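You operate a simulated robot arm through the tools that you are given. There is no shell and no other tool. Be economical: measure what you need, move in short steps, check, and stop when the job is done.

You are at the controls of a simulated two-armed robot. One attempt, no reset.

JOB
Put the labels carton from the second shelf from the bottom of the store rack on top of the white filter. Then take the green-capped tube and leave it on top of the green-banded film roll. Then turn the spinner time knob to 6 minutes. Then push the stock door shut. Then open the spares drawer, take the narrow nozzle from the inside of the spares drawer and put it on the small table top, then shut the drawer. Then take the bottle that says "Test strips" from the small table top and leave it on top of the green squeegee. Then put the teal-banded sample cup on the small table top away on the sample table top. Then put one of the clear pipes from the sample table top on the service table top. Then put the blue-banded beaker on the top of the test bench. Then take the plain sample cup and leave it on the blue card. Then open the weight drawer, put the small weight on the shelf at the front of the cup machine away in the inside of the weight drawer and shut the drawer again. Do these in the order given. Set down upright: labels carton, narrow nozzle, bottle, blue-banded beaker.

Only the result counts: the job must be done as asked and must still hold three seconds after the hand-in. Knocking over, shifting, dropping, spilling or breaking anything else fails it.

ROBOT AND FRAMES
Two 7-joint arms with two-finger parallel grippers on one trunk, on a base that drives. Base frame: it is fixed to the floor where the robot stands at the start and does not move with it; the origin is under the middle of the robot, x ahead of it, y to its left, z up. Lengths are in m, angles in rad, forces in N, time in s.
The left shoulder is at the start at [0.07, 0.13, 0.962], the right one opposite. Places, roughly: blue card [-3.75, -1.75, 0.75]; blue-banded beaker [-1.5, 0, 1]; clear pipe (8x8x17 cm) [-1.3, 0.3, 0.9]; green squeegee (24x5x15 cm) [-1.5, -0.9, 0.9]; green-banded film roll (7x7x9 cm) [0.4, -1.2, 0.9]; green-capped tube (3x3x10 cm) [0.2, -1.3, 0.9]; inside of the weight drawer [-5.3, 2.8, 0.3]; narrow nozzle (4x4x5 cm) [0.2, -1.9, 0.2]; plain sample cup (7x7x7 cm) [-1.2, 0.2, 0.9]; sample table top [-1.4, 0.3, 0.8]; service table top [-3, -1.9, 0.8]; small blue bottle, teal bottle [-1, -0.75, 1]; small table top [-1.3, -0.8, 0.8]; small weight [-6.5, 1.25, 0.75]; spares drawer [0.2, -2, 0.2]; spinner time knob [0.2, -1.4, 0.9]; stock door [-0.1, -1.3, 0.5]; teal-banded sample cup (7x7x7 cm) [-1.2, -0.6, 0.9]; top of the test bench [0.4, -2.3, 0.8]; weight drawer [-5.3, 2.7, 0.4]; white filter (18x26x4 cm) [-1.5, 0.8, 0.9]. Payload 1.57 kg a hand.
The tool frame of a hand sits at the grasp point between the pads (the TCP): z along the fingers, y along the line on which they close. The tips reach 0.03 m beyond it. Largest opening 0.08 m; finger width 0.017, thickness 0.012; the body of the gripper, 0.04 by 0.082 m, starts 0.08 m behind the TCP.
Orientation is told as [roll, pitch, yaw] about the base's x, y, z axes, in that order, counted from this pose: with the fingers straight down and closing along the base's y, the tool's x points along the base's -x, its y along +y and its z along -z.

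CONTROLS
- The arms move only by the tool nudge_tool. It takes "left_motion", "right_motion" or both (then of equal length, played together; a hand with none holds still); each is a list of rows, each a list of 3 entries, a list of its own where there are three numbers: the turn, a rotation vector about the tool's x, y, z in rad, then the shift along the tool's x, y, z in m, then the opening, from 0 (shut) to 1 (fully open). In form: [[[rx, ry, rz], [x, y, z], gripper], ...]. A call has 1 to 20 rows; each row is the pose to reach, as a shift and turn from the pose commanded when the call began, along the tool's axes at that moment. Rows are played at 5 a second. More than 0.05 m and 0.15 rad between two rows, or a gripper value outside its range, and nothing of the call is played. Where a pose cannot be reached the arm comes as near as it can. A force on the tool above 40 N (or 10 N above the force at the start of the call, whichever is more), or a blocked arm, ends the call early, and 0.2 s more pass. Each finger travels about 0.108 m/s and halts on what it meets, pressing with about 29 N; the grip force reading is that of the motor and also rises with nothing between the fingers. The clock runs only during rows and for 0.2 s after the last one: add rows that repeat a pose to give the fingers time. The reply holds the time, the measured pose of the TCP, the force on the tool along the base axes, the opening and the grip force, in the units named above and with some noise, with the torque about the TCP (base axes, N m) and any sound that the robot's microphone picked up.
- Cameras (640 x 400 px; columns grow to the right, rows downward): "scene" is now at [0.1195, 0.0124, 1.1772]; the picture's right is [0.18, -0.98, 0.00], its down [-0.78, -0.14, -0.61] and it looks along [0.60, 0.11, -0.79] (base axes); focal length 266 px, centre (320, 200). "left" rides on the left gripper at [0.072, 0.007, -0.122] in its tool frame; the picture's right is [-0.09, 1.00, 0.00], its down [-0.84, -0.08, -0.54] and it looks along [-0.54, -0.05, 0.84] (tool axes); focal length 238 px, centre (320, 200). "right" rides on the right gripper at [0.072, -0.007, -0.122] in its tool frame; the picture's right is [0.09, 1.00, 0.00], its down [-0.84, 0.08, -0.54] and it looks along [-0.54, 0.05, 0.84] (tool axes); focal length 238 px, centre (320, 200). There is no depth. A picture from a camera that has moved, and an enlarged one, comes with that camera's place and axes in the base frame and with its lens. The place of the scene camera against the robot may be out by one fixed shift of up to 0.012 m in any direction.
- capture(camera): a new picture of that camera. No time passes.
- move_column(by): slides the trunk up (or, below 0, down) by that many m; the arms and the scene camera ride with it, the base frame stays. It gives what a move gives, with no picture.
- base_move(legs): drives the robot by 1 to 6 legs, each [ahead, left, turn to the left] in m, m and rad, along the robot's own axes; the way and the turn of a leg run together, so that a leg with both is an arc; at most 1.5 m and 3.142 rad a leg. The arms and the cameras ride along, it lands a little off, and it stops where it bumps. It gives what a move gives.
- head_to(pan, tilt): turns the head with the scene camera to pan (to the left, within 1.501 rad either way) and tilt (down, from -0.506 to 1.204), counted from straight ahead of the robot. It gives what a move gives.
- enlarge(camera, box): a new picture of the part [left, top, right, bottom] of that camera's present view, enlarged. No time passes.
- job_done(): hands the job in; it is judged then, once.

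Go step by step. Nothing tells you exact positions but the pictures and the camera data: compare them with the known pose of the tool, close in by small moves and look again before you grip or let go. The budget is 567 turns and 370 pictures, counting those below and the enlarged ones. Unless the task says otherwise, let go and move clear before handing in, and close with one line.

The tools are called after ">>>" by a JSON object that holds its "name" and its "arguments". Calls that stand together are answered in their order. nudge_tool: Moves the arms, as the interface text tells. Its arguments: {"type":"object","properties":{"left_motion":{"type":"array","items":{"type":"array"}},"right_motion":{"type":"array","items":{"type":"array"}}},"required":[]} The other tools are called the same way: move_column (by) slides the trunk up or down; base_move (legs) drives the base; head_to (pan, tilt) turns the head that bears the scene camera; capture (camera) takes a picture; enlarge (camera, box) takes an enlarged picture of a part of a camera's view; job_done () hands the job in.

At the start:

```text
time_s: 0.0
left_tcp_pos: [0.2917, 0.2501, 0.819]
left_tool_rot: [0.0, 0.0, 0.0]
left_ft_force: [-0.5, -0.6, -0.2]
left_wrist_torque: [-0.03, 0.01, 0.04]
left_opening: 0.0802
left_grip_force: 0.1
right_tcp_pos: [0.3222, -0.0574, 0.9102]
right_tool_rot: [-0.001, 0.001, 0.0]
right_ft_force: [0.1, 0.4, 0.7]
right_wrist_torque: [0.01, 0.0, 0.03]
right_opening: 0.08
right_grip_force: 0.1
trunk travel left (down, up): [-0.6, 0.34]
robot x, y, heading: [-0.0041, -0.0011, -0.001]
head pan, tilt: [0.176, 0.911]
```

scene: 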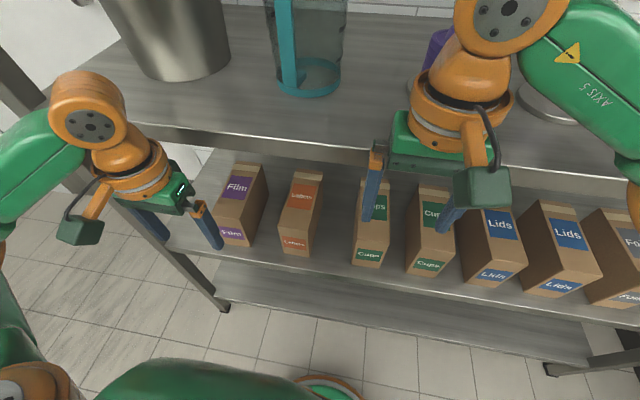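
right: 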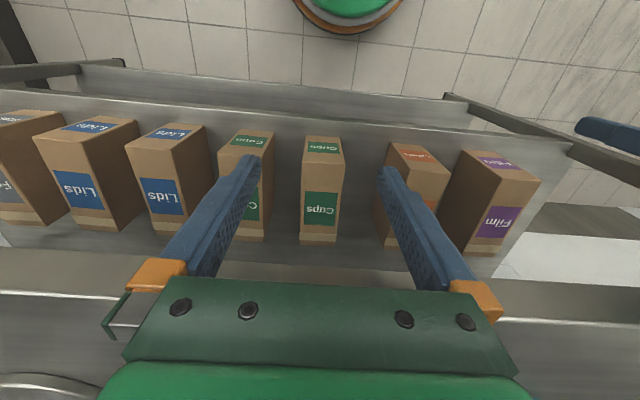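
left: 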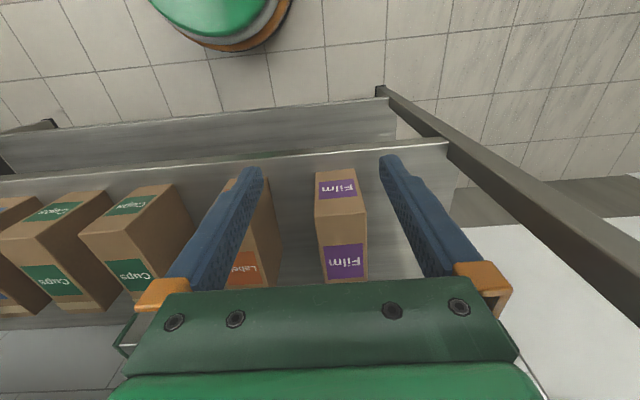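

I see the store rack straight ahead, with a row of cartons on a lower shelf and the Labels carton second from the left. I'll look closer before moving anything.

>>> {"name": "enlarge", "arguments": {"camera": "scene", "box": [160, 120, 480, 320]}}

>>> {"name": "head_to", "arguments": {"pan": 0.0, "tilt": 0.5}}

>>> {"name": "capture", "arguments": {"camera": "scene"}}

```text
2.00 times, centred on (320, 220) of scene
camera zoom: at [0.1195, 0.0124, 1.1772], right [0.18, -0.98, 0.0], down [-0.78, -0.14, -0.61], along [0.6, 0.11, -0.79], focal length 532 px, centre (320, 160)
```

zoom: 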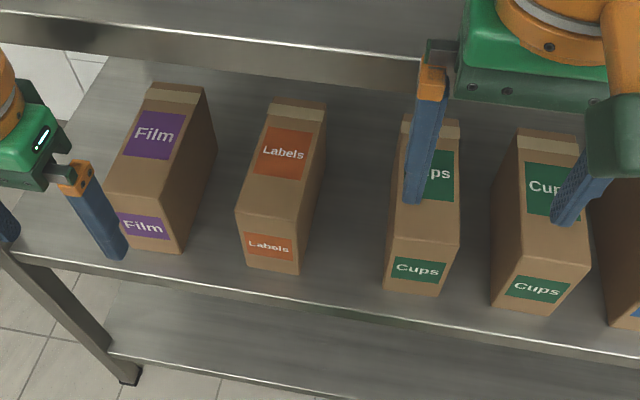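

```text
time_s: 0.9
left_tcp_pos: [0.2933, 0.2508, 0.8187]
left_tool_rot: [0.001, 0.0, 0.0]
left_ft_force: [-0.4, -0.4, -0.1]
left_wrist_torque: [0.0, -0.03, -0.01]
left_opening: 0.0799
left_grip_force: 0.1
right_tcp_pos: [0.3244, -0.0561, 0.9102]
right_tool_rot: [-0.001, -0.001, 0.002]
right_ft_force: [0.0, -0.2, 1.0]
right_wrist_torque: [-0.01, 0.01, -0.01]
right_opening: 0.0801
right_grip_force: 0.1
trunk travel left (down, up): [-0.6, 0.34]
robot x, y, heading: [0.0006, -0.0032, 0.005]
head pan, tilt: [0.0, 0.499]
```

```text
365 pictures are left
camera scene: at [0.1367, -0.0007, 1.2118], right [0.0, -1.0, 0.0], down [-0.48, 0.0, -0.88], along [0.88, 0.0, -0.48], focal length 266 px, centre (320, 200)
```

scene: 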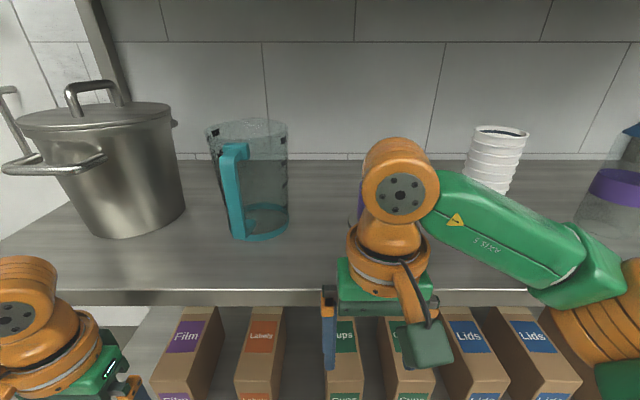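

The Labels carton looks to be about 6 cm wide, 17 cm deep and 10 cm high. Its top is near z 0.70 at roughly (0.47, 0.12), under the upper shelf. I'll tilt the left tool 45° forward and bring it to just in front of the carton, moving the right hand aside.

>>> {"name": "nudge_tool", "arguments": {"left_motion": [[[0, -0.13, 0], [0, -0.02, 0.01], 1], [[0, -0.26, 0], [0, -0.04, 0.03], 1], [[0, -0.39, 0], [-0.01, -0.06, 0.05], 1], [[0, -0.52, 0], [-0.015, -0.08, 0.07], 1], [[0, -0.65, 0], [-0.02, -0.1, 0.08], 1], [[0, -0.785, 0], [-0.025, -0.13, 0.09], 1], [[0, -0.785, 0], [-0.025, -0.13, 0.09], 1]], "right_motion": [[[0, 0, 0], [0.02, -0.03, 0], 1], [[0, 0, 0], [0.04, -0.06, 0], 1], [[0, 0, 0], [0.06, -0.09, 0], 1], [[0, 0, 0], [0.06, -0.12, 0], 1], [[0, 0, 0], [0.06, -0.15, 0], 1], [[0, 0, 0], [0.06, -0.15, 0], 1], [[0, 0, 0], [0.06, -0.15, 0], 1]]}}

>>> {"name": "head_to", "arguments": {"pan": 0.0, "tilt": 0.85}}

>>> {"name": "capture", "arguments": {"camera": "scene"}}

>>> {"name": "capture", "arguments": {"camera": "left"}}

```text
time_s: 2.5
left_tcp_pos: [0.3368, 0.1076, 0.7108]
left_tool_rot: [-0.002, -0.784, 0.001]
left_ft_force: [0.0, 0.7, -0.1]
left_wrist_torque: [0.0, 0.0, 0.01]
left_opening: 0.0798
left_grip_force: 0.1
left hand out of reach, approached as far as the arm can: row 3, 4, 5, 6, 7
right_tcp_pos: [0.263, -0.2052, 0.9109]
right_tool_rot: [-0.001, 0.001, -0.002]
right_ft_force: [-0.6, -0.4, 0.5]
right_wrist_torque: [0.0, 0.02, 0.06]
right_opening: 0.0801
right_grip_force: 0.2
trunk travel left (down, up): [-0.6, 0.34]
robot x, y, heading: [-0.0022, -0.0016, 0.005]
head pan, tilt: [0.0, 0.499]
```

```text
time_s: 3.3
left_tcp_pos: [0.3362, 0.1066, 0.7103]
left_tool_rot: [0.0, -0.787, 0.0]
left_ft_force: [-1.1, 0.1, 0.4]
left_wrist_torque: [-0.01, -0.04, -0.02]
left_opening: 0.0804
left_grip_force: 0.0
right_tcp_pos: [0.2636, -0.2072, 0.9106]
right_tool_rot: [0.001, 0.0, 0.001]
right_ft_force: [0.8, 0.2, -0.3]
right_wrist_torque: [0.0, 0.02, 0.02]
right_opening: 0.0799
right_grip_force: 0.1
trunk travel left (down, up): [-0.6, 0.34]
robot x, y, heading: [0.0019, 0.003, 0.001]
head pan, tilt: [0.0, 0.85]
```

```text
364 pictures are left
camera scene: at [0.1239, -0.0009, 1.182], right [0.0, -1.0, 0.0], down [-0.75, 0.0, -0.66], along [0.66, 0.0, -0.75], focal length 266 px, centre (320, 200)
```

scene: 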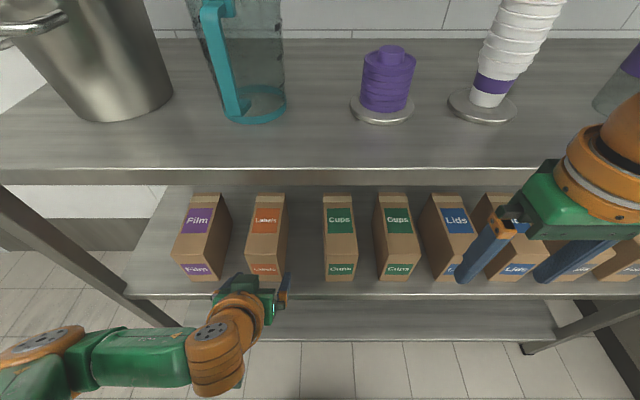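

```text
363 pictures are left
camera left: at [0.2002, 0.1135, 0.7466], right [0.07, 1.0, 0.07], down [0.21, -0.08, 0.97], along [0.98, -0.05, -0.21], focal length 238 px, centre (320, 200)
```

left: 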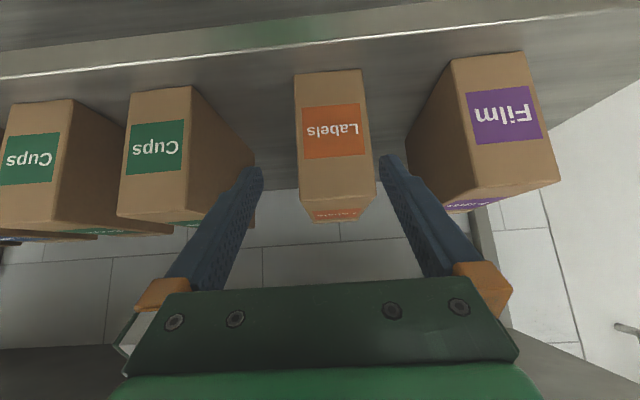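

The left hand is now lined up in front of the Labels carton, whose front face is at x≈0.39, centred at y≈0.119, spanning z 0.585–0.71. The arm is near its limit, so I'll lower the trunk for more reach, lifting the hand first.

>>> {"name": "nudge_tool", "arguments": {"left_motion": [[[0, 0, 0], [-0.015, 0.006, -0.025], 1], [[0, 0, 0], [-0.03, 0.012, -0.055], 1], [[0, 0, 0], [-0.03, 0.012, -0.055], 1]]}}

>>> {"name": "move_column", "arguments": {"by": -0.1}}

```text
time_s: 4.1
left_tcp_pos: [0.3567, 0.094, 0.7575]
left_tool_rot: [-0.002, -0.784, 0.0]
left_ft_force: [0.1, -0.2, 0.5]
left_wrist_torque: [0.03, 0.02, -0.02]
left_opening: 0.0801
left_grip_force: 0.1
left hand out of reach, approached as far as the arm can: row 1, 2, 3
right_tcp_pos: [0.2627, -0.2064, 0.91]
right_tool_rot: [0.0, -0.001, 0.0]
right_ft_force: [0.5, -0.3, 0.8]
right_wrist_torque: [-0.01, -0.01, 0.03]
right_opening: 0.0803
right_grip_force: 0.0
trunk travel left (down, up): [-0.6, 0.34]
robot x, y, heading: [-0.0007, -0.0026, 0.003]
head pan, tilt: [0.0, 0.85]
```

```text
time_s: 5.4
left_tcp_pos: [0.3554, 0.0932, 0.6572]
left_tool_rot: [0.0, -0.784, 0.0]
left_ft_force: [-0.8, -0.8, -0.1]
left_wrist_torque: [0.0, -0.02, 0.02]
left_opening: 0.08
left_grip_force: 0.2
right_tcp_pos: [0.2649, -0.2069, 0.8108]
right_tool_rot: [0.001, 0.001, 0.0]
right_ft_force: [0.0, -0.8, 0.6]
right_wrist_torque: [0.02, 0.04, 0.03]
right_opening: 0.0801
right_grip_force: 0.0
trunk travel left (down, up): [-0.5, 0.44]
robot x, y, heading: [-0.0036, 0.0019, 0.003]
head pan, tilt: [0.0, 0.85]
```

The limit looks like the inner one, because the elbow is folded. I'll shift left to line up and look again.

>>> {"name": "nudge_tool", "arguments": {"left_motion": [[[0, 0, 0], [0, 0.013, 0], 1], [[0, 0, 0], [0, 0.026, 0], 1], [[0, 0, 0], [0, 0.026, 0], 1]]}}

>>> {"name": "capture", "arguments": {"camera": "left"}}

```text
time_s: 6.2
left_tcp_pos: [0.3672, 0.1156, 0.6519]
left_tool_rot: [0.003, -0.784, -0.001]
left_ft_force: [-0.4, -0.1, -0.2]
left_wrist_torque: [0.01, 0.0, -0.04]
left_opening: 0.08
left_grip_force: 0.1
left hand out of reach, approached as far as the arm can: row 1, 2, 3
right_tcp_pos: [0.2637, -0.2073, 0.8103]
right_tool_rot: [0.0, 0.0, 0.001]
right_ft_force: [0.1, 0.5, -0.8]
right_wrist_torque: [0.0, 0.0, -0.01]
right_opening: 0.0801
right_grip_force: 0.1
trunk travel left (down, up): [-0.5, 0.44]
robot x, y, heading: [0.0037, 0.0012, -0.001]
head pan, tilt: [0.0, 0.85]
```

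```text
362 pictures are left
camera left: at [0.2296, 0.1218, 0.6878], right [0.06, 1.0, 0.07], down [0.21, -0.08, 0.97], along [0.98, -0.05, -0.21], focal length 238 px, centre (320, 200)
```

left: 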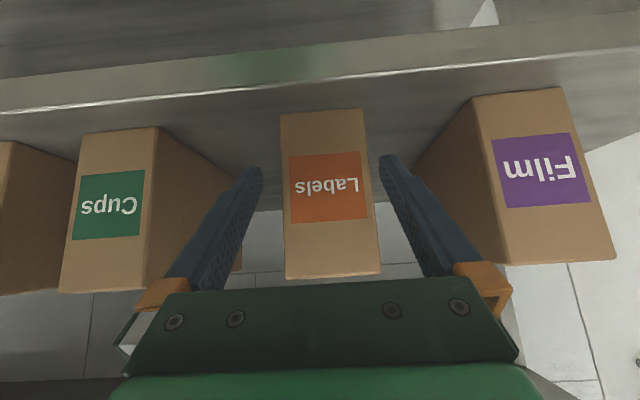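

The box sits about 6 mm left of the finger centre. I'll advance to (0.44, 0.122, 0.675) with the fingers open.

>>> {"name": "nudge_tool", "arguments": {"left_motion": [[[0, 0, 0], [-0.015, 0.006, -0.01], 1], [[0, 0, 0], [-0.03, 0.006, 0.002], 1], [[0, 0, 0], [-0.05, 0.006, 0.018], 1], [[0, 0, 0], [-0.068, 0.006, 0.035], 1], [[0, 0, 0], [-0.068, 0.006, 0.035], 1]]}}

>>> {"name": "capture", "arguments": {"camera": "left"}}

>>> {"name": "capture", "arguments": {"camera": "scene"}}

```text
time_s: 7.4
left_tcp_pos: [0.4398, 0.1221, 0.6758]
left_tool_rot: [0.0, -0.786, 0.0]
left_ft_force: [0.5, 0.9, -0.6]
left_wrist_torque: [-0.01, 0.0, 0.04]
left_opening: 0.08
left_grip_force: 0.0
left hand out of reach, approached as far as the arm can: row 1
right_tcp_pos: [0.2629, -0.2067, 0.8104]
right_tool_rot: [-0.001, 0.001, -0.001]
right_ft_force: [0.4, 0.6, 0.3]
right_wrist_torque: [0.02, -0.02, 0.01]
right_opening: 0.08
right_grip_force: 0.1
trunk travel left (down, up): [-0.5, 0.44]
robot x, y, heading: [0.0005, 0.0021, -0.002]
head pan, tilt: [0.0, 0.85]
```

```text
361 pictures are left
camera left: at [0.3032, 0.1286, 0.7108], right [0.07, 1.0, 0.07], down [0.21, -0.08, 0.97], along [0.98, -0.05, -0.21], focal length 238 px, centre (320, 200)
```

left: 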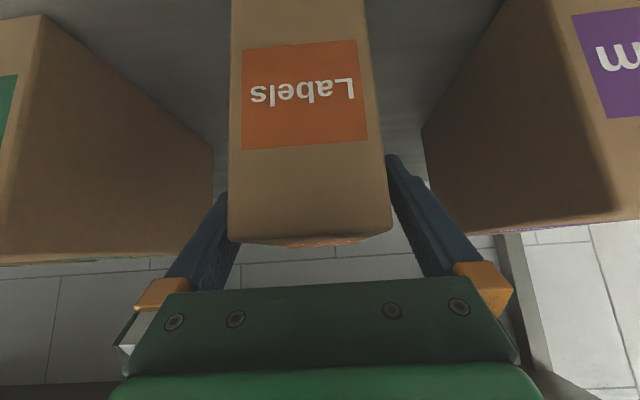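

```text
360 pictures are left
camera scene: at [0.1237, -0.0008, 1.082], right [0.0, -1.0, 0.0], down [-0.75, 0.0, -0.66], along [0.66, 0.0, -0.75], focal length 266 px, centre (320, 200)
```

scene: 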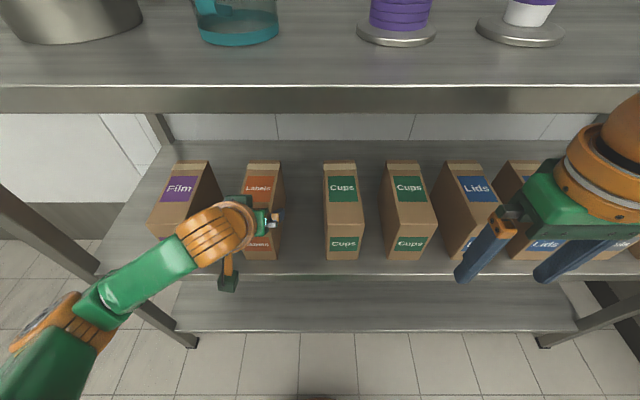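

The box is between the fingers, so I'll close on it.

>>> {"name": "nudge_tool", "arguments": {"left_motion": [[[0, 0, 0], [0, -0.002, 0], 0.7], [[0, 0, 0], [0, -0.002, 0], 0.4], [[0, 0, 0], [0, -0.002, 0], 0.4], [[0, 0, 0], [0, -0.002, 0], 0.3]]}}

```text
time_s: 8.4
left_tcp_pos: [0.4392, 0.1197, 0.6748]
left_tool_rot: [0.0, -0.785, -0.001]
left_ft_force: [1.3, 2.3, 2.6]
left_wrist_torque: [0.02, 0.11, -0.03]
left_opening: 0.0658
left_grip_force: 29.1
right_tcp_pos: [0.2634, -0.2066, 0.8102]
right_tool_rot: [0.002, -0.001, 0.0]
right_ft_force: [0.4, 0.3, 0.0]
right_wrist_torque: [0.0, -0.01, -0.04]
right_opening: 0.0801
right_grip_force: 0.0
trunk travel left (down, up): [-0.5, 0.44]
robot x, y, heading: [-0.0009, -0.0021, -0.001]
head pan, tilt: [0.0, 0.85]
```

The carton is gripped at 0.066 m. I'll lift it a little.

>>> {"name": "nudge_tool", "arguments": {"left_motion": [[[0, 0, 0], [-0.007, 0, -0.007], 0.2], [[0, 0, 0], [-0.018, 0, -0.018], 0.2], [[0, 0, 0], [-0.018, 0, -0.018], 0.2]]}}

>>> {"name": "capture", "arguments": {"camera": "left"}}

>>> {"name": "capture", "arguments": {"camera": "scene"}}

```text
time_s: 9.2
left_tcp_pos: [0.4403, 0.12, 0.7001]
left_tool_rot: [0.001, -0.782, -0.001]
left_ft_force: [-0.3, 0.2, -2.5]
left_wrist_torque: [-0.03, 0.14, 0.01]
left_opening: 0.066
left_grip_force: 28.9
right_tcp_pos: [0.2635, -0.2066, 0.8106]
right_tool_rot: [0.001, 0.002, -0.001]
right_ft_force: [0.4, 0.2, 0.4]
right_wrist_torque: [0.02, 0.02, -0.02]
right_opening: 0.0801
right_grip_force: 0.0
trunk travel left (down, up): [-0.5, 0.44]
robot x, y, heading: [0.004, -0.0011, -0.008]
head pan, tilt: [0.0, 0.85]
```

```text
359 pictures are left
camera left: at [0.3035, 0.1263, 0.7358], right [0.07, 1.0, 0.07], down [0.21, -0.08, 0.97], along [0.98, -0.05, -0.21], focal length 238 px, centre (320, 200)
```

left: 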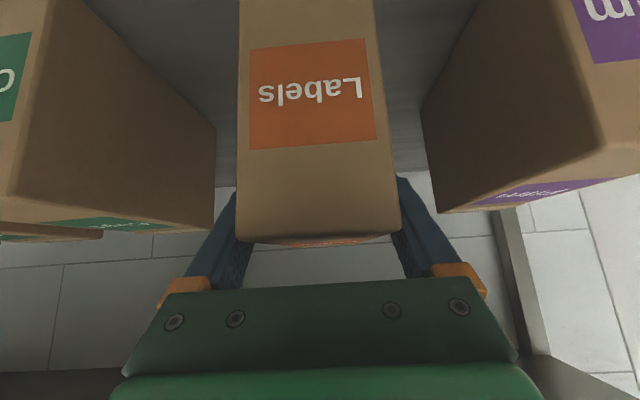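

```text
358 pictures are left
camera scene: at [0.1247, -0.0007, 1.0818], right [0.0, -1.0, 0.0], down [-0.75, 0.0, -0.66], along [0.66, 0.0, -0.75], focal length 266 px, centre (320, 200)
```

scene: 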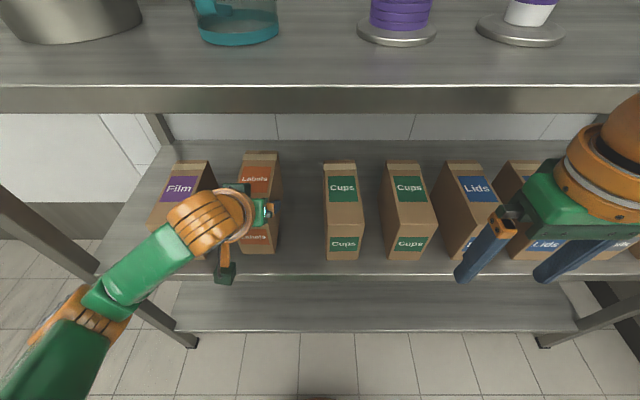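

The carton is lifted level. I'll back the base out and then look around behind.

>>> {"name": "base_move", "arguments": {"legs": [[-0.4, 0, 0]]}}

>>> {"name": "head_to", "arguments": {"pan": 1.5, "tilt": 0.3}}

>>> {"name": "capture", "arguments": {"camera": "scene"}}

>>> {"name": "head_to", "arguments": {"pan": -1.5, "tilt": 0.3}}

>>> {"name": "capture", "arguments": {"camera": "scene"}}

```text
time_s: 11.7
left_tcp_pos: [0.0434, 0.1179, 0.7003]
left_tool_rot: [-0.001, -0.784, -0.006]
left_ft_force: [0.1, -0.6, -3.5]
left_wrist_torque: [0.0, 0.11, 0.03]
left_opening: 0.0659
left_grip_force: 29.5
right_tcp_pos: [-0.1356, -0.2066, 0.8107]
right_tool_rot: [0.0, -0.001, -0.006]
right_ft_force: [-0.2, 0.1, 0.8]
right_wrist_torque: [-0.04, -0.02, 0.03]
right_opening: 0.0799
right_grip_force: 0.1
trunk travel left (down, up): [-0.5, 0.44]
robot x, y, heading: [-0.3988, 0.0002, -0.007]
head pan, tilt: [0.0, 0.85]
```

```text
time_s: 13.3
left_tcp_pos: [0.0439, 0.1192, 0.6999]
left_tool_rot: [-0.001, -0.783, -0.006]
left_ft_force: [0.2, 0.7, -2.9]
left_wrist_torque: [-0.01, 0.12, -0.02]
left_opening: 0.0658
left_grip_force: 28.9
right_tcp_pos: [-0.1348, -0.2068, 0.8097]
right_tool_rot: [0.001, 0.001, -0.006]
right_ft_force: [0.3, 0.9, -0.4]
right_wrist_torque: [0.0, 0.02, 0.02]
right_opening: 0.0798
right_grip_force: 0.0
trunk travel left (down, up): [-0.5, 0.44]
robot x, y, heading: [-0.4002, -0.0002, -0.008]
head pan, tilt: [1.499, 0.3]
```

```text
357 pictures are left
camera scene: at [-0.3441, 0.0931, 1.1302], right [1.0, -0.08, 0.0], down [-0.02, -0.3, -0.96], along [0.07, 0.95, -0.3], focal length 266 px, centre (320, 200)
```

scene: 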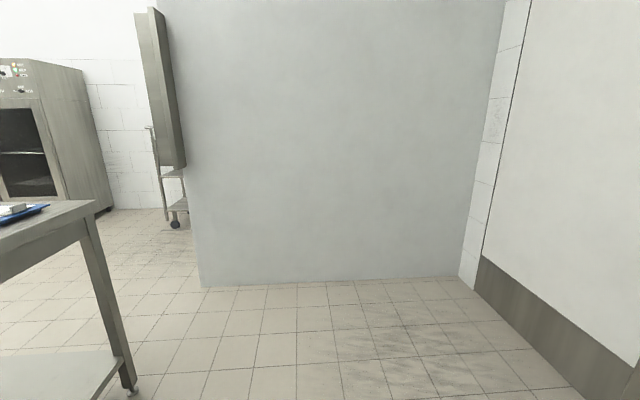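

```text
time_s: 15.9
left_tcp_pos: [0.044, 0.119, 0.7013]
left_tool_rot: [0.0, -0.783, -0.006]
left_ft_force: [0.1, -0.2, -2.6]
left_wrist_torque: [0.0, 0.09, 0.0]
left_opening: 0.066
left_grip_force: 29.0
right_tcp_pos: [-0.1349, -0.2073, 0.811]
right_tool_rot: [0.0, 0.0, -0.004]
right_ft_force: [-0.2, 0.0, -0.6]
right_wrist_torque: [0.01, -0.03, 0.0]
right_opening: 0.0804
right_grip_force: 0.0
trunk travel left (down, up): [-0.5, 0.44]
robot x, y, heading: [-0.3996, 0.0038, -0.006]
head pan, tilt: [-1.499, 0.3]
```

```text
356 pictures are left
camera scene: at [-0.345, -0.0931, 1.1303], right [-1.0, -0.07, 0.0], down [-0.02, 0.29, -0.96], along [0.06, -0.95, -0.3], focal length 266 px, centre (320, 200)
```

scene: 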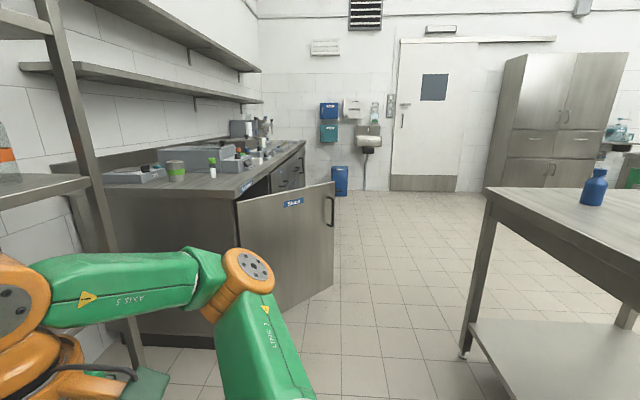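

I have the layout: the counter with the open stock door is to the right, and the sample and small tables are behind. I'll move slightly ahead, turn around to the left and look at the sample table.

>>> {"name": "base_move", "arguments": {"legs": [[0.08, 0.05, 0], [0, 0, 1.57], [0, 0, 1.57]]}}

>>> {"name": "head_to", "arguments": {"pan": -0.4, "tilt": 0.35}}

>>> {"name": "capture", "arguments": {"camera": "scene"}}

>>> {"name": "head_to", "arguments": {"pan": 0.6, "tilt": 0.35}}

>>> {"name": "capture", "arguments": {"camera": "scene"}}

```text
time_s: 24.7
left_tcp_pos: [-0.7582, -0.0663, 0.7009]
left_tool_rot: [0.0, -0.783, 3.135]
left_ft_force: [-0.4, -0.3, -2.1]
left_wrist_torque: [0.01, -0.13, -0.03]
left_opening: 0.0659
left_grip_force: 28.5
right_tcp_pos: [-0.5795, 0.2587, 0.811]
right_tool_rot: [0.0, 0.001, 3.134]
right_ft_force: [-0.9, -1.7, -1.0]
right_wrist_torque: [0.01, 0.03, 0.02]
right_opening: 0.0799
right_grip_force: 0.1
trunk travel left (down, up): [-0.5, 0.44]
robot x, y, heading: [-0.3199, 0.0507, 3.137]
head pan, tilt: [-1.499, 0.3]
```

```text
time_s: 26.0
left_tcp_pos: [-0.7583, -0.0658, 0.7013]
left_tool_rot: [0.002, -0.783, 3.134]
left_ft_force: [-0.7, -0.1, -2.5]
left_wrist_torque: [-0.01, -0.15, 0.03]
left_opening: 0.0658
left_grip_force: 28.9
right_tcp_pos: [-0.5798, 0.259, 0.8102]
right_tool_rot: [0.0, 0.002, 3.135]
right_ft_force: [0.3, 0.0, 0.5]
right_wrist_torque: [0.03, -0.02, -0.02]
right_opening: 0.08
right_grip_force: 0.1
trunk travel left (down, up): [-0.5, 0.44]
robot x, y, heading: [-0.3173, 0.0487, 3.134]
head pan, tilt: [-0.4, 0.351]
```

```text
355 pictures are left
camera scene: at [-0.4579, 0.0865, 1.1255], right [0.4, 0.92, 0.0], down [0.32, -0.14, -0.94], along [-0.86, 0.37, -0.34], focal length 266 px, centre (320, 200)
```

scene: 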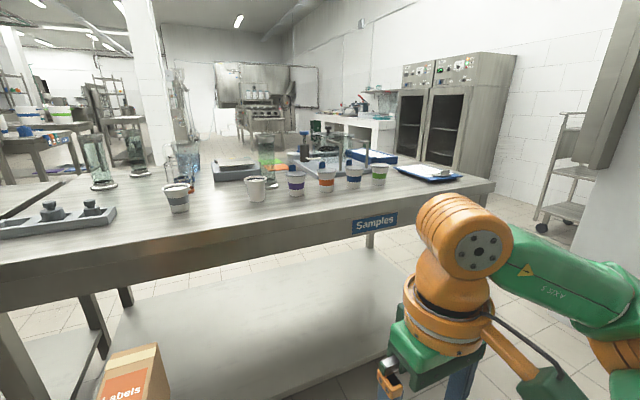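

```text
time_s: 27.3
left_tcp_pos: [-0.7581, -0.0669, 0.7006]
left_tool_rot: [-0.002, -0.783, 3.134]
left_ft_force: [0.2, 0.0, -2.8]
left_wrist_torque: [0.02, -0.13, 0.0]
left_opening: 0.0659
left_grip_force: 28.9
right_tcp_pos: [-0.5791, 0.2581, 0.8117]
right_tool_rot: [-0.001, 0.002, 3.133]
right_ft_force: [-0.1, 0.1, 0.8]
right_wrist_torque: [-0.01, 0.02, -0.01]
right_opening: 0.0801
right_grip_force: 0.0
trunk travel left (down, up): [-0.5, 0.44]
robot x, y, heading: [-0.3136, 0.0524, 3.135]
head pan, tilt: [0.6, 0.351]
```

```text
354 pictures are left
camera scene: at [-0.4496, -0.0024, 1.1255], right [-0.56, 0.83, 0.0], down [0.29, 0.19, -0.94], along [-0.78, -0.52, -0.34], focal length 266 px, centre (320, 200)
```

scene: 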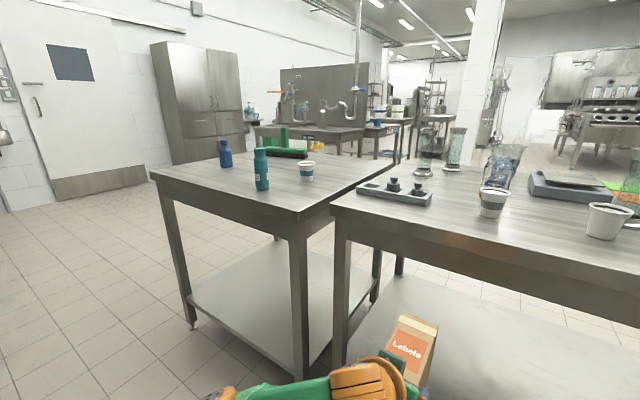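

The sample table is ahead. I'll zoom in to find the white filter.

>>> {"name": "head_to", "arguments": {"pan": -0.5, "tilt": 0.35}}

>>> {"name": "enlarge", "arguments": {"camera": "scene", "box": [160, 100, 480, 300]}}

```text
time_s: 28.6
left_tcp_pos: [-0.7587, -0.0654, 0.6995]
left_tool_rot: [-0.002, -0.785, 3.134]
left_ft_force: [-0.4, 0.3, -3.1]
left_wrist_torque: [0.02, -0.14, -0.03]
left_opening: 0.066
left_grip_force: 28.6
right_tcp_pos: [-0.5802, 0.2598, 0.8109]
right_tool_rot: [0.001, 0.001, 3.134]
right_ft_force: [0.2, -0.3, 0.5]
right_wrist_torque: [-0.01, 0.06, -0.02]
right_opening: 0.0801
right_grip_force: 0.0
trunk travel left (down, up): [-0.5, 0.44]
robot x, y, heading: [-0.315, 0.0522, 3.135]
head pan, tilt: [-0.499, 0.351]
```

```text
2.00 times, centred on (320, 200) of scene
camera zoom: at [-0.4539, 0.0947, 1.1255], right [0.48, 0.88, 0.0], down [0.3, -0.17, -0.94], along [-0.82, 0.45, -0.34], focal length 532 px, centre (320, 200)
```

zoom: 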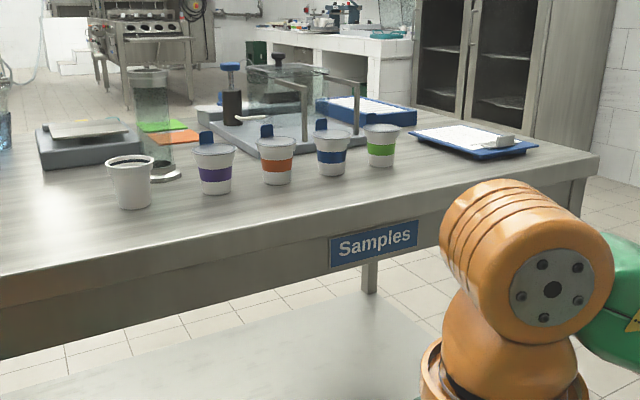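

The filter is the blue-framed white block at about (-1.51, 0.80). I'll raise the trunk, slide to y≈0.9 and look again from there.

>>> {"name": "move_column", "arguments": {"by": 0.34}}

>>> {"name": "base_move", "arguments": {"legs": [[0, -0.8, 0]]}}

>>> {"name": "head_to", "arguments": {"pan": 0.0, "tilt": 0.6}}

>>> {"name": "capture", "arguments": {"camera": "scene"}}

```text
time_s: 31.9
left_tcp_pos: [-0.7581, -0.0664, 1.0397]
left_tool_rot: [0.0, -0.784, 3.134]
left_ft_force: [-0.3, -0.2, -2.7]
left_wrist_torque: [-0.01, -0.14, 0.03]
left_opening: 0.0659
left_grip_force: 28.9
right_tcp_pos: [-0.5786, 0.2589, 1.1504]
right_tool_rot: [0.001, 0.001, 3.135]
right_ft_force: [0.8, -0.6, -1.0]
right_wrist_torque: [0.01, -0.03, 0.04]
right_opening: 0.0799
right_grip_force: 0.0
trunk travel left (down, up): [-0.84, 0.1]
robot x, y, heading: [-0.3143, 0.0518, 3.136]
head pan, tilt: [-0.499, 0.351]
```

```text
time_s: 36.2
left_tcp_pos: [-0.7502, 0.7361, 1.0399]
left_tool_rot: [-0.002, -0.783, 3.124]
left_ft_force: [0.3, 0.6, -2.7]
left_wrist_torque: [0.03, -0.12, -0.01]
left_opening: 0.0659
left_grip_force: 28.9
right_tcp_pos: [-0.5675, 1.0589, 1.1502]
right_tool_rot: [-0.004, 0.004, 3.122]
right_ft_force: [0.4, 0.3, 0.1]
right_wrist_torque: [0.02, -0.01, 0.0]
right_opening: 0.0799
right_grip_force: 0.0
trunk travel left (down, up): [-0.84, 0.1]
robot x, y, heading: [-0.3083, 0.8491, 3.122]
head pan, tilt: [-0.499, 0.351]
```

```text
time_s: 37.1
left_tcp_pos: [-0.7506, 0.7374, 1.0411]
left_tool_rot: [-0.001, -0.784, 3.123]
left_ft_force: [-0.6, 0.2, -3.1]
left_wrist_torque: [0.03, -0.12, 0.0]
left_opening: 0.0657
left_grip_force: 28.8
right_tcp_pos: [-0.5665, 1.0601, 1.1509]
right_tool_rot: [-0.001, -0.001, 3.122]
right_ft_force: [0.6, 0.6, 0.4]
right_wrist_torque: [0.02, -0.03, 0.03]
right_opening: 0.08
right_grip_force: 0.0
trunk travel left (down, up): [-0.84, 0.1]
robot x, y, heading: [-0.307, 0.8527, 3.127]
head pan, tilt: [0.0, 0.6]
```

```text
352 pictures are left
camera scene: at [-0.4507, 0.8504, 1.4428], right [0.02, 1.0, 0.0], down [0.57, -0.01, -0.82], along [-0.82, 0.02, -0.57], focal length 266 px, centre (320, 200)
```

scene: 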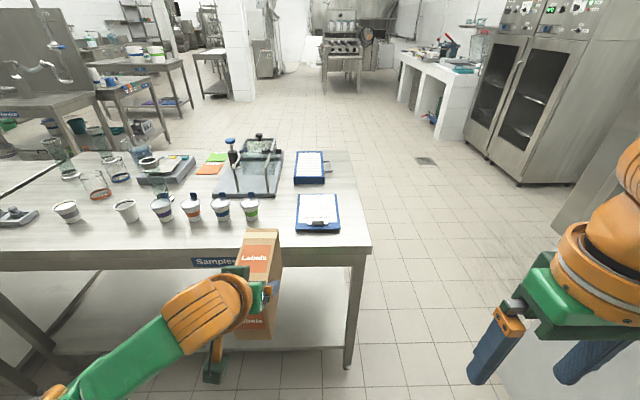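

I have a good view now: table top z≈0.855, front edge x≈-1.04. I'll zoom in on the filter.

>>> {"name": "enlarge", "arguments": {"camera": "scene", "box": [200, 110, 400, 250]}}

```text
2.86 times, centred on (300, 180) of scene
camera zoom: at [-0.4507, 0.8504, 1.4428], right [0.02, 1.0, 0.0], down [0.57, -0.01, -0.82], along [-0.82, 0.02, -0.57], focal length 760 px, centre (377, 257)
```

zoom: 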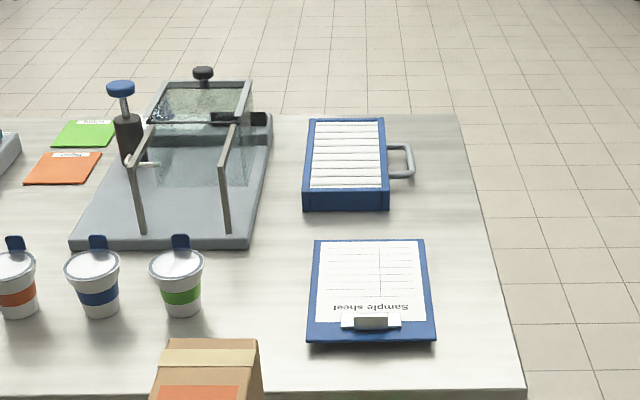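

The filter is centred near (-1.53, 0.83), which is too far from the front edge. I plan to approach from the table's end at y≈1.35, facing -y, so I'll check the clearance on my right first.

>>> {"name": "head_to", "arguments": {"pan": -1.0, "tilt": 0.7}}

>>> {"name": "capture", "arguments": {"camera": "scene"}}

```text
time_s: 38.4
left_tcp_pos: [-0.7499, 0.7369, 1.0396]
left_tool_rot: [0.0, -0.783, 3.122]
left_ft_force: [0.3, -0.4, -3.6]
left_wrist_torque: [-0.02, -0.15, -0.01]
left_opening: 0.0655
left_grip_force: 29.5
right_tcp_pos: [-0.5658, 1.06, 1.1509]
right_tool_rot: [-0.001, 0.002, 3.122]
right_ft_force: [0.5, 0.5, 0.7]
right_wrist_torque: [0.02, 0.03, 0.04]
right_opening: 0.0801
right_grip_force: 0.0
trunk travel left (down, up): [-0.84, 0.1]
robot x, y, heading: [-0.31, 0.8491, 3.123]
head pan, tilt: [-1.0, 0.7]
```

```text
350 pictures are left
camera scene: at [-0.4071, 0.9208, 1.4341], right [0.85, 0.53, 0.0], down [0.34, -0.55, -0.76], along [-0.4, 0.65, -0.64], focal length 266 px, centre (320, 200)
```

scene: 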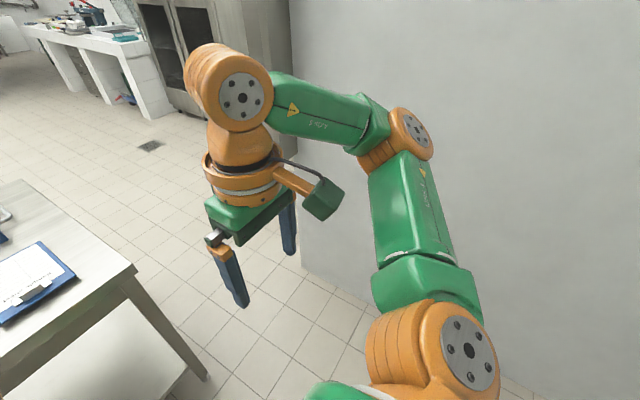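

The right elbow sticks out about 0.45 m, so I'll pass through the gap facing -y with my back to the panel. I'll turn, back up, then slide to -x.

>>> {"name": "base_move", "arguments": {"legs": [[0, 0, 1.589], [-0.48, 0, 0]]}}

>>> {"name": "base_move", "arguments": {"legs": [[0, -0.65, 0]]}}

>>> {"name": "head_to", "arguments": {"pan": 0.0, "tilt": 0.8}}

>>> {"name": "capture", "arguments": {"camera": "scene"}}

```text
time_s: 45.2
left_tcp_pos: [-0.1882, 0.8891, 1.0402]
left_tool_rot: [-0.002, -0.781, -1.561]
left_ft_force: [0.3, 0.9, -2.9]
left_wrist_torque: [0.15, -0.02, -0.01]
left_opening: 0.0658
left_grip_force: 29.2
right_tcp_pos: [-0.5167, 1.0609, 1.1496]
right_tool_rot: [0.0, 0.0, -1.562]
right_ft_force: [0.3, 0.3, 0.1]
right_wrist_torque: [-0.02, -0.01, -0.01]
right_opening: 0.0797
right_grip_force: 0.1
trunk travel left (down, up): [-0.84, 0.1]
robot x, y, heading: [-0.3118, 1.3298, -1.561]
head pan, tilt: [-1.0, 0.7]
```

```text
time_s: 48.8
left_tcp_pos: [-0.8397, 0.884, 1.0394]
left_tool_rot: [-0.003, -0.784, -1.56]
left_ft_force: [-0.5, 0.1, -3.3]
left_wrist_torque: [0.12, 0.01, 0.01]
left_opening: 0.066
left_grip_force: 29.1
right_tcp_pos: [-1.1682, 1.0563, 1.151]
right_tool_rot: [-0.002, 0.001, -1.562]
right_ft_force: [0.0, -0.3, 0.7]
right_wrist_torque: [0.0, 0.0, -0.02]
right_opening: 0.0799
right_grip_force: 0.1
trunk travel left (down, up): [-0.84, 0.1]
robot x, y, heading: [-0.9666, 1.3233, -1.559]
head pan, tilt: [-1.0, 0.7]
```

```text
time_s: 50.1
left_tcp_pos: [-0.8415, 0.8832, 1.0393]
left_tool_rot: [0.001, -0.784, -1.562]
left_ft_force: [-0.2, 0.1, -3.1]
left_wrist_torque: [0.11, 0.01, -0.02]
left_opening: 0.0658
left_grip_force: 29.4
right_tcp_pos: [-1.17, 1.0559, 1.1517]
right_tool_rot: [-0.001, 0.001, -1.56]
right_ft_force: [0.0, -0.2, 0.7]
right_wrist_torque: [-0.01, 0.02, -0.02]
right_opening: 0.0799
right_grip_force: 0.1
trunk travel left (down, up): [-0.84, 0.1]
robot x, y, heading: [-0.9636, 1.3205, -1.56]
head pan, tilt: [0.0, 0.799]
```

```text
349 pictures are left
camera scene: at [-0.9685, 1.1896, 1.4259], right [-1.0, -0.01, 0.0], down [-0.01, 0.72, -0.7], along [0.01, -0.7, -0.72], focal length 266 px, centre (320, 200)
```

scene: 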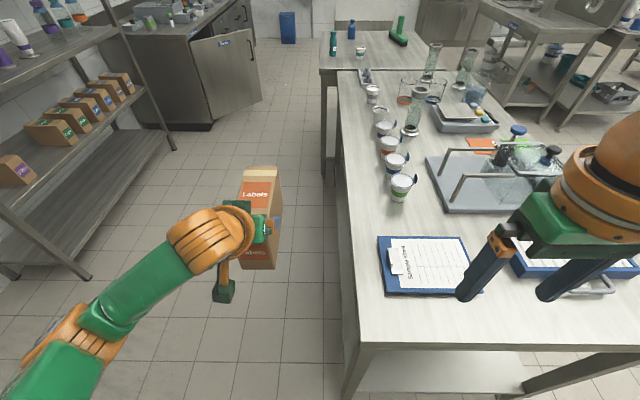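

The way is clear, so I'll continue right to put the carton over the filter's x.

>>> {"name": "base_move", "arguments": {"legs": [[0, -0.66, 0]]}}

>>> {"name": "capture", "arguments": {"camera": "scene"}}

>>> {"name": "capture", "arguments": {"camera": "left"}}

```text
time_s: 53.8
left_tcp_pos: [-1.5041, 0.8748, 1.0404]
left_tool_rot: [0.001, -0.783, -1.556]
left_ft_force: [-0.8, -0.3, -2.8]
left_wrist_torque: [0.13, 0.05, 0.01]
left_opening: 0.0658
left_grip_force: 29.0
right_tcp_pos: [-1.8324, 1.0463, 1.1505]
right_tool_rot: [-0.001, 0.002, -1.557]
right_ft_force: [0.2, 0.0, 0.9]
right_wrist_torque: [0.01, 0.01, -0.04]
right_opening: 0.0799
right_grip_force: 0.1
trunk travel left (down, up): [-0.84, 0.1]
robot x, y, heading: [-1.628, 1.3142, -1.558]
head pan, tilt: [0.0, 0.799]
```

```text
348 pictures are left
camera scene: at [-1.6315, 1.1813, 1.4259], right [-1.0, -0.01, 0.0], down [-0.01, 0.72, -0.7], along [0.01, -0.7, -0.72], focal length 266 px, centre (320, 200)
```

scene: 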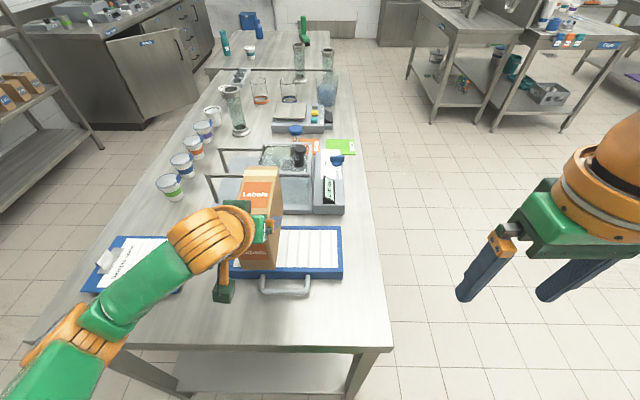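

```text
347 pictures are left
camera left: at [-1.4987, 1.0119, 1.0755], right [1.0, -0.05, 0.06], down [-0.07, -0.21, 0.97], along [-0.04, -0.98, -0.21], focal length 238 px, centre (320, 200)
```

left: 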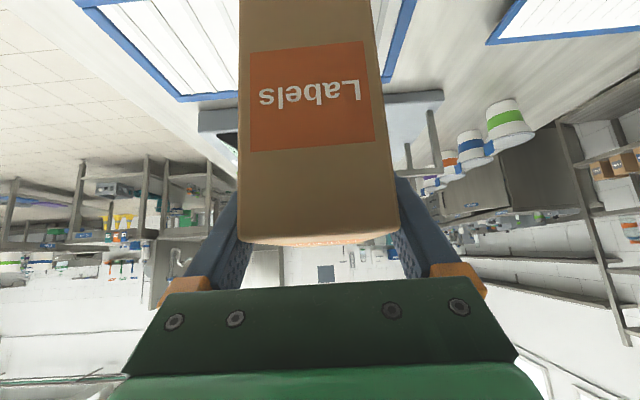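

The filter top is under the carton (filter x −1.67..−1.42, y 0.765..0.885). I'll centre the carton and lower it most of the way.

>>> {"name": "nudge_tool", "arguments": {"left_motion": [[[0, 0, 0], [0.0, -0.012, 0.01], 0.2], [[0, 0, 0], [0.01, -0.025, 0.022], 0.2], [[0, 0, 0], [0.018, -0.025, 0.035], 0.2], [[0, 0, 0], [0.018, -0.025, 0.035], 0.2]]}}

>>> {"name": "capture", "arguments": {"camera": "left"}}

>>> {"name": "enlarge", "arguments": {"camera": "scene", "box": [160, 140, 400, 320]}}

```text
time_s: 54.8
left_tcp_pos: [-1.53, 0.8629, 1.0032]
left_tool_rot: [0.001, -0.784, -1.556]
left_ft_force: [-1.2, 0.4, -3.8]
left_wrist_torque: [0.12, 0.03, -0.01]
left_opening: 0.0657
left_grip_force: 29.0
right_tcp_pos: [-1.8326, 1.0468, 1.1505]
right_tool_rot: [0.0, 0.0, -1.556]
right_ft_force: [0.1, 1.0, -0.4]
right_wrist_torque: [0.0, -0.01, -0.03]
right_opening: 0.0798
right_grip_force: 0.0
trunk travel left (down, up): [-0.84, 0.1]
robot x, y, heading: [-1.629, 1.3103, -1.555]
head pan, tilt: [0.0, 0.799]
```

```text
346 pictures are left
camera left: at [-1.5245, 0.9992, 1.038], right [1.0, -0.05, 0.07], down [-0.07, -0.21, 0.97], along [-0.04, -0.98, -0.21], focal length 238 px, centre (320, 200)
```

left: 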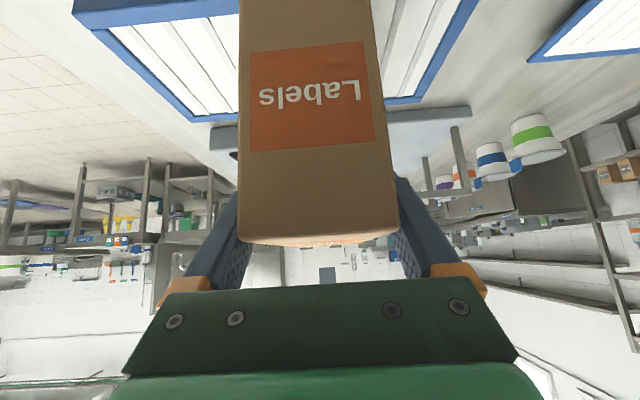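

```text
2.22 times, centred on (280, 230) of scene
camera zoom: at [-1.6328, 1.1812, 1.4259], right [-1.0, -0.01, 0.0], down [-0.01, 0.72, -0.7], along [0.01, -0.7, -0.72], focal length 592 px, centre (409, 133)
```

zoom: 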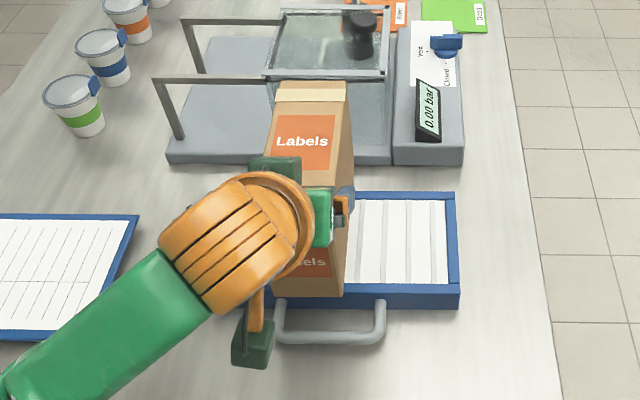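

The carton is well positioned just above the filter. I'll lower in fine steps until the weight comes off.

>>> {"name": "nudge_tool", "arguments": {"left_motion": [[[0, 0, 0], [0.004, 0, 0.004], 0.2], [[0, 0, 0], [0.007, 0, 0.007], 0.2], [[0, 0, 0], [0.0085, 0, 0.0085], 0.2], [[0, 0, 0], [0.0085, 0, 0.0085], 0.2]]}}

>>> {"name": "enlarge", "arguments": {"camera": "scene", "box": [220, 220, 340, 300]}}

```text
time_s: 55.8
left_tcp_pos: [-1.53, 0.8627, 0.9896]
left_tool_rot: [0.0, -0.784, -1.556]
left_ft_force: [-0.1, 0.0, -2.6]
left_wrist_torque: [0.12, -0.03, -0.01]
left_opening: 0.0657
left_grip_force: 28.4
right_tcp_pos: [-1.8324, 1.0469, 1.1502]
right_tool_rot: [0.001, 0.001, -1.558]
right_ft_force: [-0.7, 0.9, -0.9]
right_wrist_torque: [0.01, 0.03, 0.02]
right_opening: 0.0797
right_grip_force: 0.0
trunk travel left (down, up): [-0.84, 0.1]
robot x, y, heading: [-1.631, 1.3146, -1.558]
head pan, tilt: [0.0, 0.799]
```

```text
5.00 times, centred on (280, 260) of scene
camera zoom: at [-1.6329, 1.1812, 1.4259], right [-1.0, -0.01, 0.0], down [-0.01, 0.72, -0.7], along [0.01, -0.7, -0.72], focal length 1331 px, centre (520, -100)
```

zoom: 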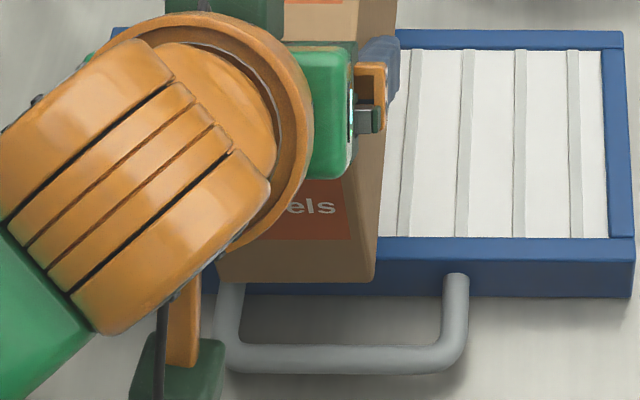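

>>> {"name": "nudge_tool", "arguments": {"left_motion": [[[0, 0, 0], [0.002, 0, 0.002], 0.2], [[0, 0, 0], [0.0035, 0, 0.0035], 0.2], [[0, 0, 0], [0.005, 0, 0.005], 0.2], [[0, 0, 0], [0.0065, 0, 0.0065], 0.2], [[0, 0, 0], [0.0065, 0, 0.0065], 0.2]]}}

```text
time_s: 57.0
left_tcp_pos: [-1.529, 0.8618, 0.9823]
left_tool_rot: [-0.002, -0.783, -1.556]
left_ft_force: [-1.1, 0.3, -3.3]
left_wrist_torque: [0.12, 0.02, 0.04]
left_opening: 0.0658
left_grip_force: 29.7
right_tcp_pos: [-1.8326, 1.047, 1.151]
right_tool_rot: [0.0, 0.003, -1.557]
right_ft_force: [0.9, -0.6, -0.1]
right_wrist_torque: [-0.01, -0.01, 0.02]
right_opening: 0.0801
right_grip_force: 0.0
trunk travel left (down, up): [-0.84, 0.1]
robot x, y, heading: [-1.6317, 1.314, -1.556]
head pan, tilt: [0.0, 0.799]
```

>>> {"name": "nudge_tool", "arguments": {"left_motion": [[[0, 0, 0], [0.002, 0, 0.002], 0.2], [[0, 0, 0], [0.0035, 0, 0.0035], 0.2], [[0, 0, 0], [0.005, 0, 0.005], 0.2], [[0, 0, 0], [0.0065, 0, 0.0065], 0.2], [[0, 0, 0], [0.0065, 0, 0.0065], 0.2]]}}

>>> {"name": "enlarge", "arguments": {"camera": "scene", "box": [220, 220, 340, 300]}}

```text
time_s: 58.1
left_tcp_pos: [-1.5288, 0.8662, 0.9761]
left_tool_rot: [0.0, -0.792, -1.556]
left_ft_force: [0.8, -2.8, 24.3]
left_wrist_torque: [0.06, -0.05, 0.15]
left_opening: 0.0658
left_grip_force: 29.3
right_tcp_pos: [-1.8352, 1.0525, 1.151]
right_tool_rot: [0.0, -0.005, -1.557]
right_ft_force: [0.9, 0.7, -0.2]
right_wrist_torque: [0.01, 0.02, -0.02]
right_opening: 0.0799
right_grip_force: 0.0
trunk travel left (down, up): [-0.84, 0.1]
robot x, y, heading: [-1.6312, 1.3133, -1.559]
head pan, tilt: [0.0, 0.799]
```

```text
5.00 times, centred on (280, 260) of scene
camera zoom: at [-1.6345, 1.1877, 1.4266], right [-1.0, -0.01, 0.0], down [-0.01, 0.71, -0.7], along [0.01, -0.7, -0.71], focal length 1331 px, centre (520, -100)
```

zoom: 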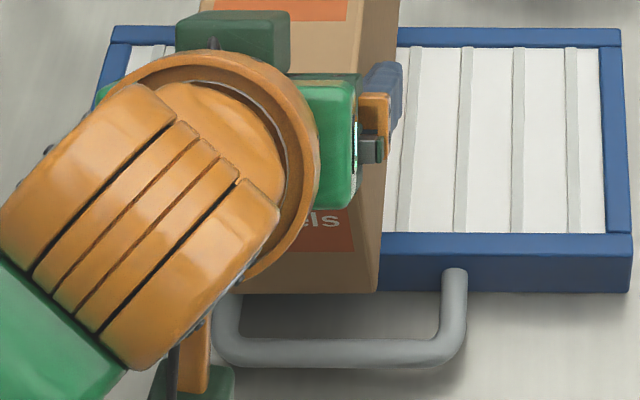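

Contact at 24 N, so the carton is resting on the filter. I'll ease up slightly and release.

>>> {"name": "nudge_tool", "arguments": {"left_motion": [[[0, 0, 0], [-0.002, 0, -0.002], 0.2], [[0, 0, 0], [-0.003, 0, -0.003], 0.2], [[0, 0, 0], [-0.003, 0, -0.003], 0.2]]}}

```text
time_s: 59.0
left_tcp_pos: [-1.5292, 0.8632, 0.9754]
left_tool_rot: [0.001, -0.78, -1.557]
left_ft_force: [-0.2, 0.2, -3.0]
left_wrist_torque: [0.12, 0.0, -0.02]
left_opening: 0.066
left_grip_force: 28.8
right_tcp_pos: [-1.8338, 1.0476, 1.1496]
right_tool_rot: [-0.001, 0.002, -1.556]
right_ft_force: [0.4, -0.3, -0.6]
right_wrist_torque: [-0.01, 0.0, 0.01]
right_opening: 0.0802
right_grip_force: 0.1
trunk travel left (down, up): [-0.84, 0.1]
robot x, y, heading: [-1.6292, 1.3132, -1.561]
head pan, tilt: [0.0, 0.799]
```

>>> {"name": "nudge_tool", "arguments": {"left_motion": [[[0, 0, 0], [0.001, 0, 0.001], 0.2], [[0, 0, 0], [0.001, 0, 0.001], 0.2]]}}

```text
time_s: 59.5
left_tcp_pos: [-1.5285, 0.8627, 0.975]
left_tool_rot: [0.002, -0.784, -1.556]
left_ft_force: [-0.4, -0.6, -0.4]
left_wrist_torque: [0.18, -0.16, -0.03]
left_opening: 0.0659
left_grip_force: 28.6
right_tcp_pos: [-1.8331, 1.047, 1.1502]
right_tool_rot: [0.0, 0.0, -1.558]
right_ft_force: [0.5, -0.3, 0.2]
right_wrist_torque: [-0.01, 0.01, 0.01]
right_opening: 0.0799
right_grip_force: 0.1
trunk travel left (down, up): [-0.84, 0.1]
robot x, y, heading: [-1.6314, 1.3144, -1.56]
head pan, tilt: [0.0, 0.799]
```

The weight is mostly off, so I'll open slowly.

>>> {"name": "nudge_tool", "arguments": {"left_motion": [[[0, 0, 0], [0.0005, 0, 0.0005], 0.85], [[0, 0, 0], [0.0005, 0, 0.0005], 1], [[0, 0, 0], [0.0005, 0, 0.0005], 1]]}}

>>> {"name": "capture", "arguments": {"camera": "left"}}

```text
time_s: 60.4
left_tcp_pos: [-1.5301, 0.8635, 0.9751]
left_tool_rot: [0.0, -0.784, -1.556]
left_ft_force: [-0.5, 0.2, 0.7]
left_wrist_torque: [-0.02, 0.0, 0.02]
left_opening: 0.08
left_grip_force: 0.1
right_tcp_pos: [-1.834, 1.0472, 1.1504]
right_tool_rot: [0.0, 0.001, -1.557]
right_ft_force: [-0.3, 1.2, -0.3]
right_wrist_torque: [0.0, -0.02, 0.03]
right_opening: 0.0797
right_grip_force: 0.0
trunk travel left (down, up): [-0.84, 0.1]
robot x, y, heading: [-1.6294, 1.3121, -1.557]
head pan, tilt: [0.0, 0.799]
```

```text
342 pictures are left
camera left: at [-1.5243, 1.0003, 1.01], right [1.0, -0.05, 0.07], down [-0.08, -0.21, 0.97], along [-0.04, -0.98, -0.21], focal length 238 px, centre (320, 200)
```

left: 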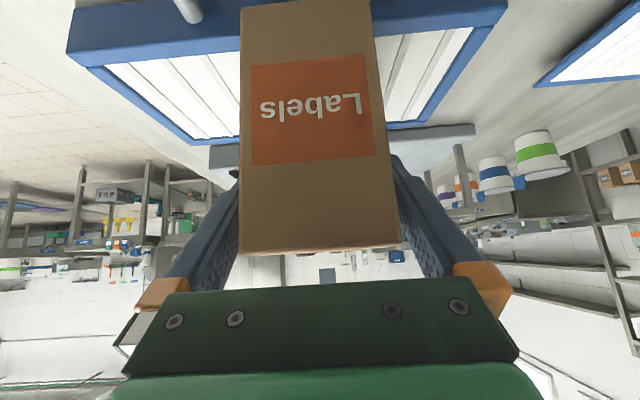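

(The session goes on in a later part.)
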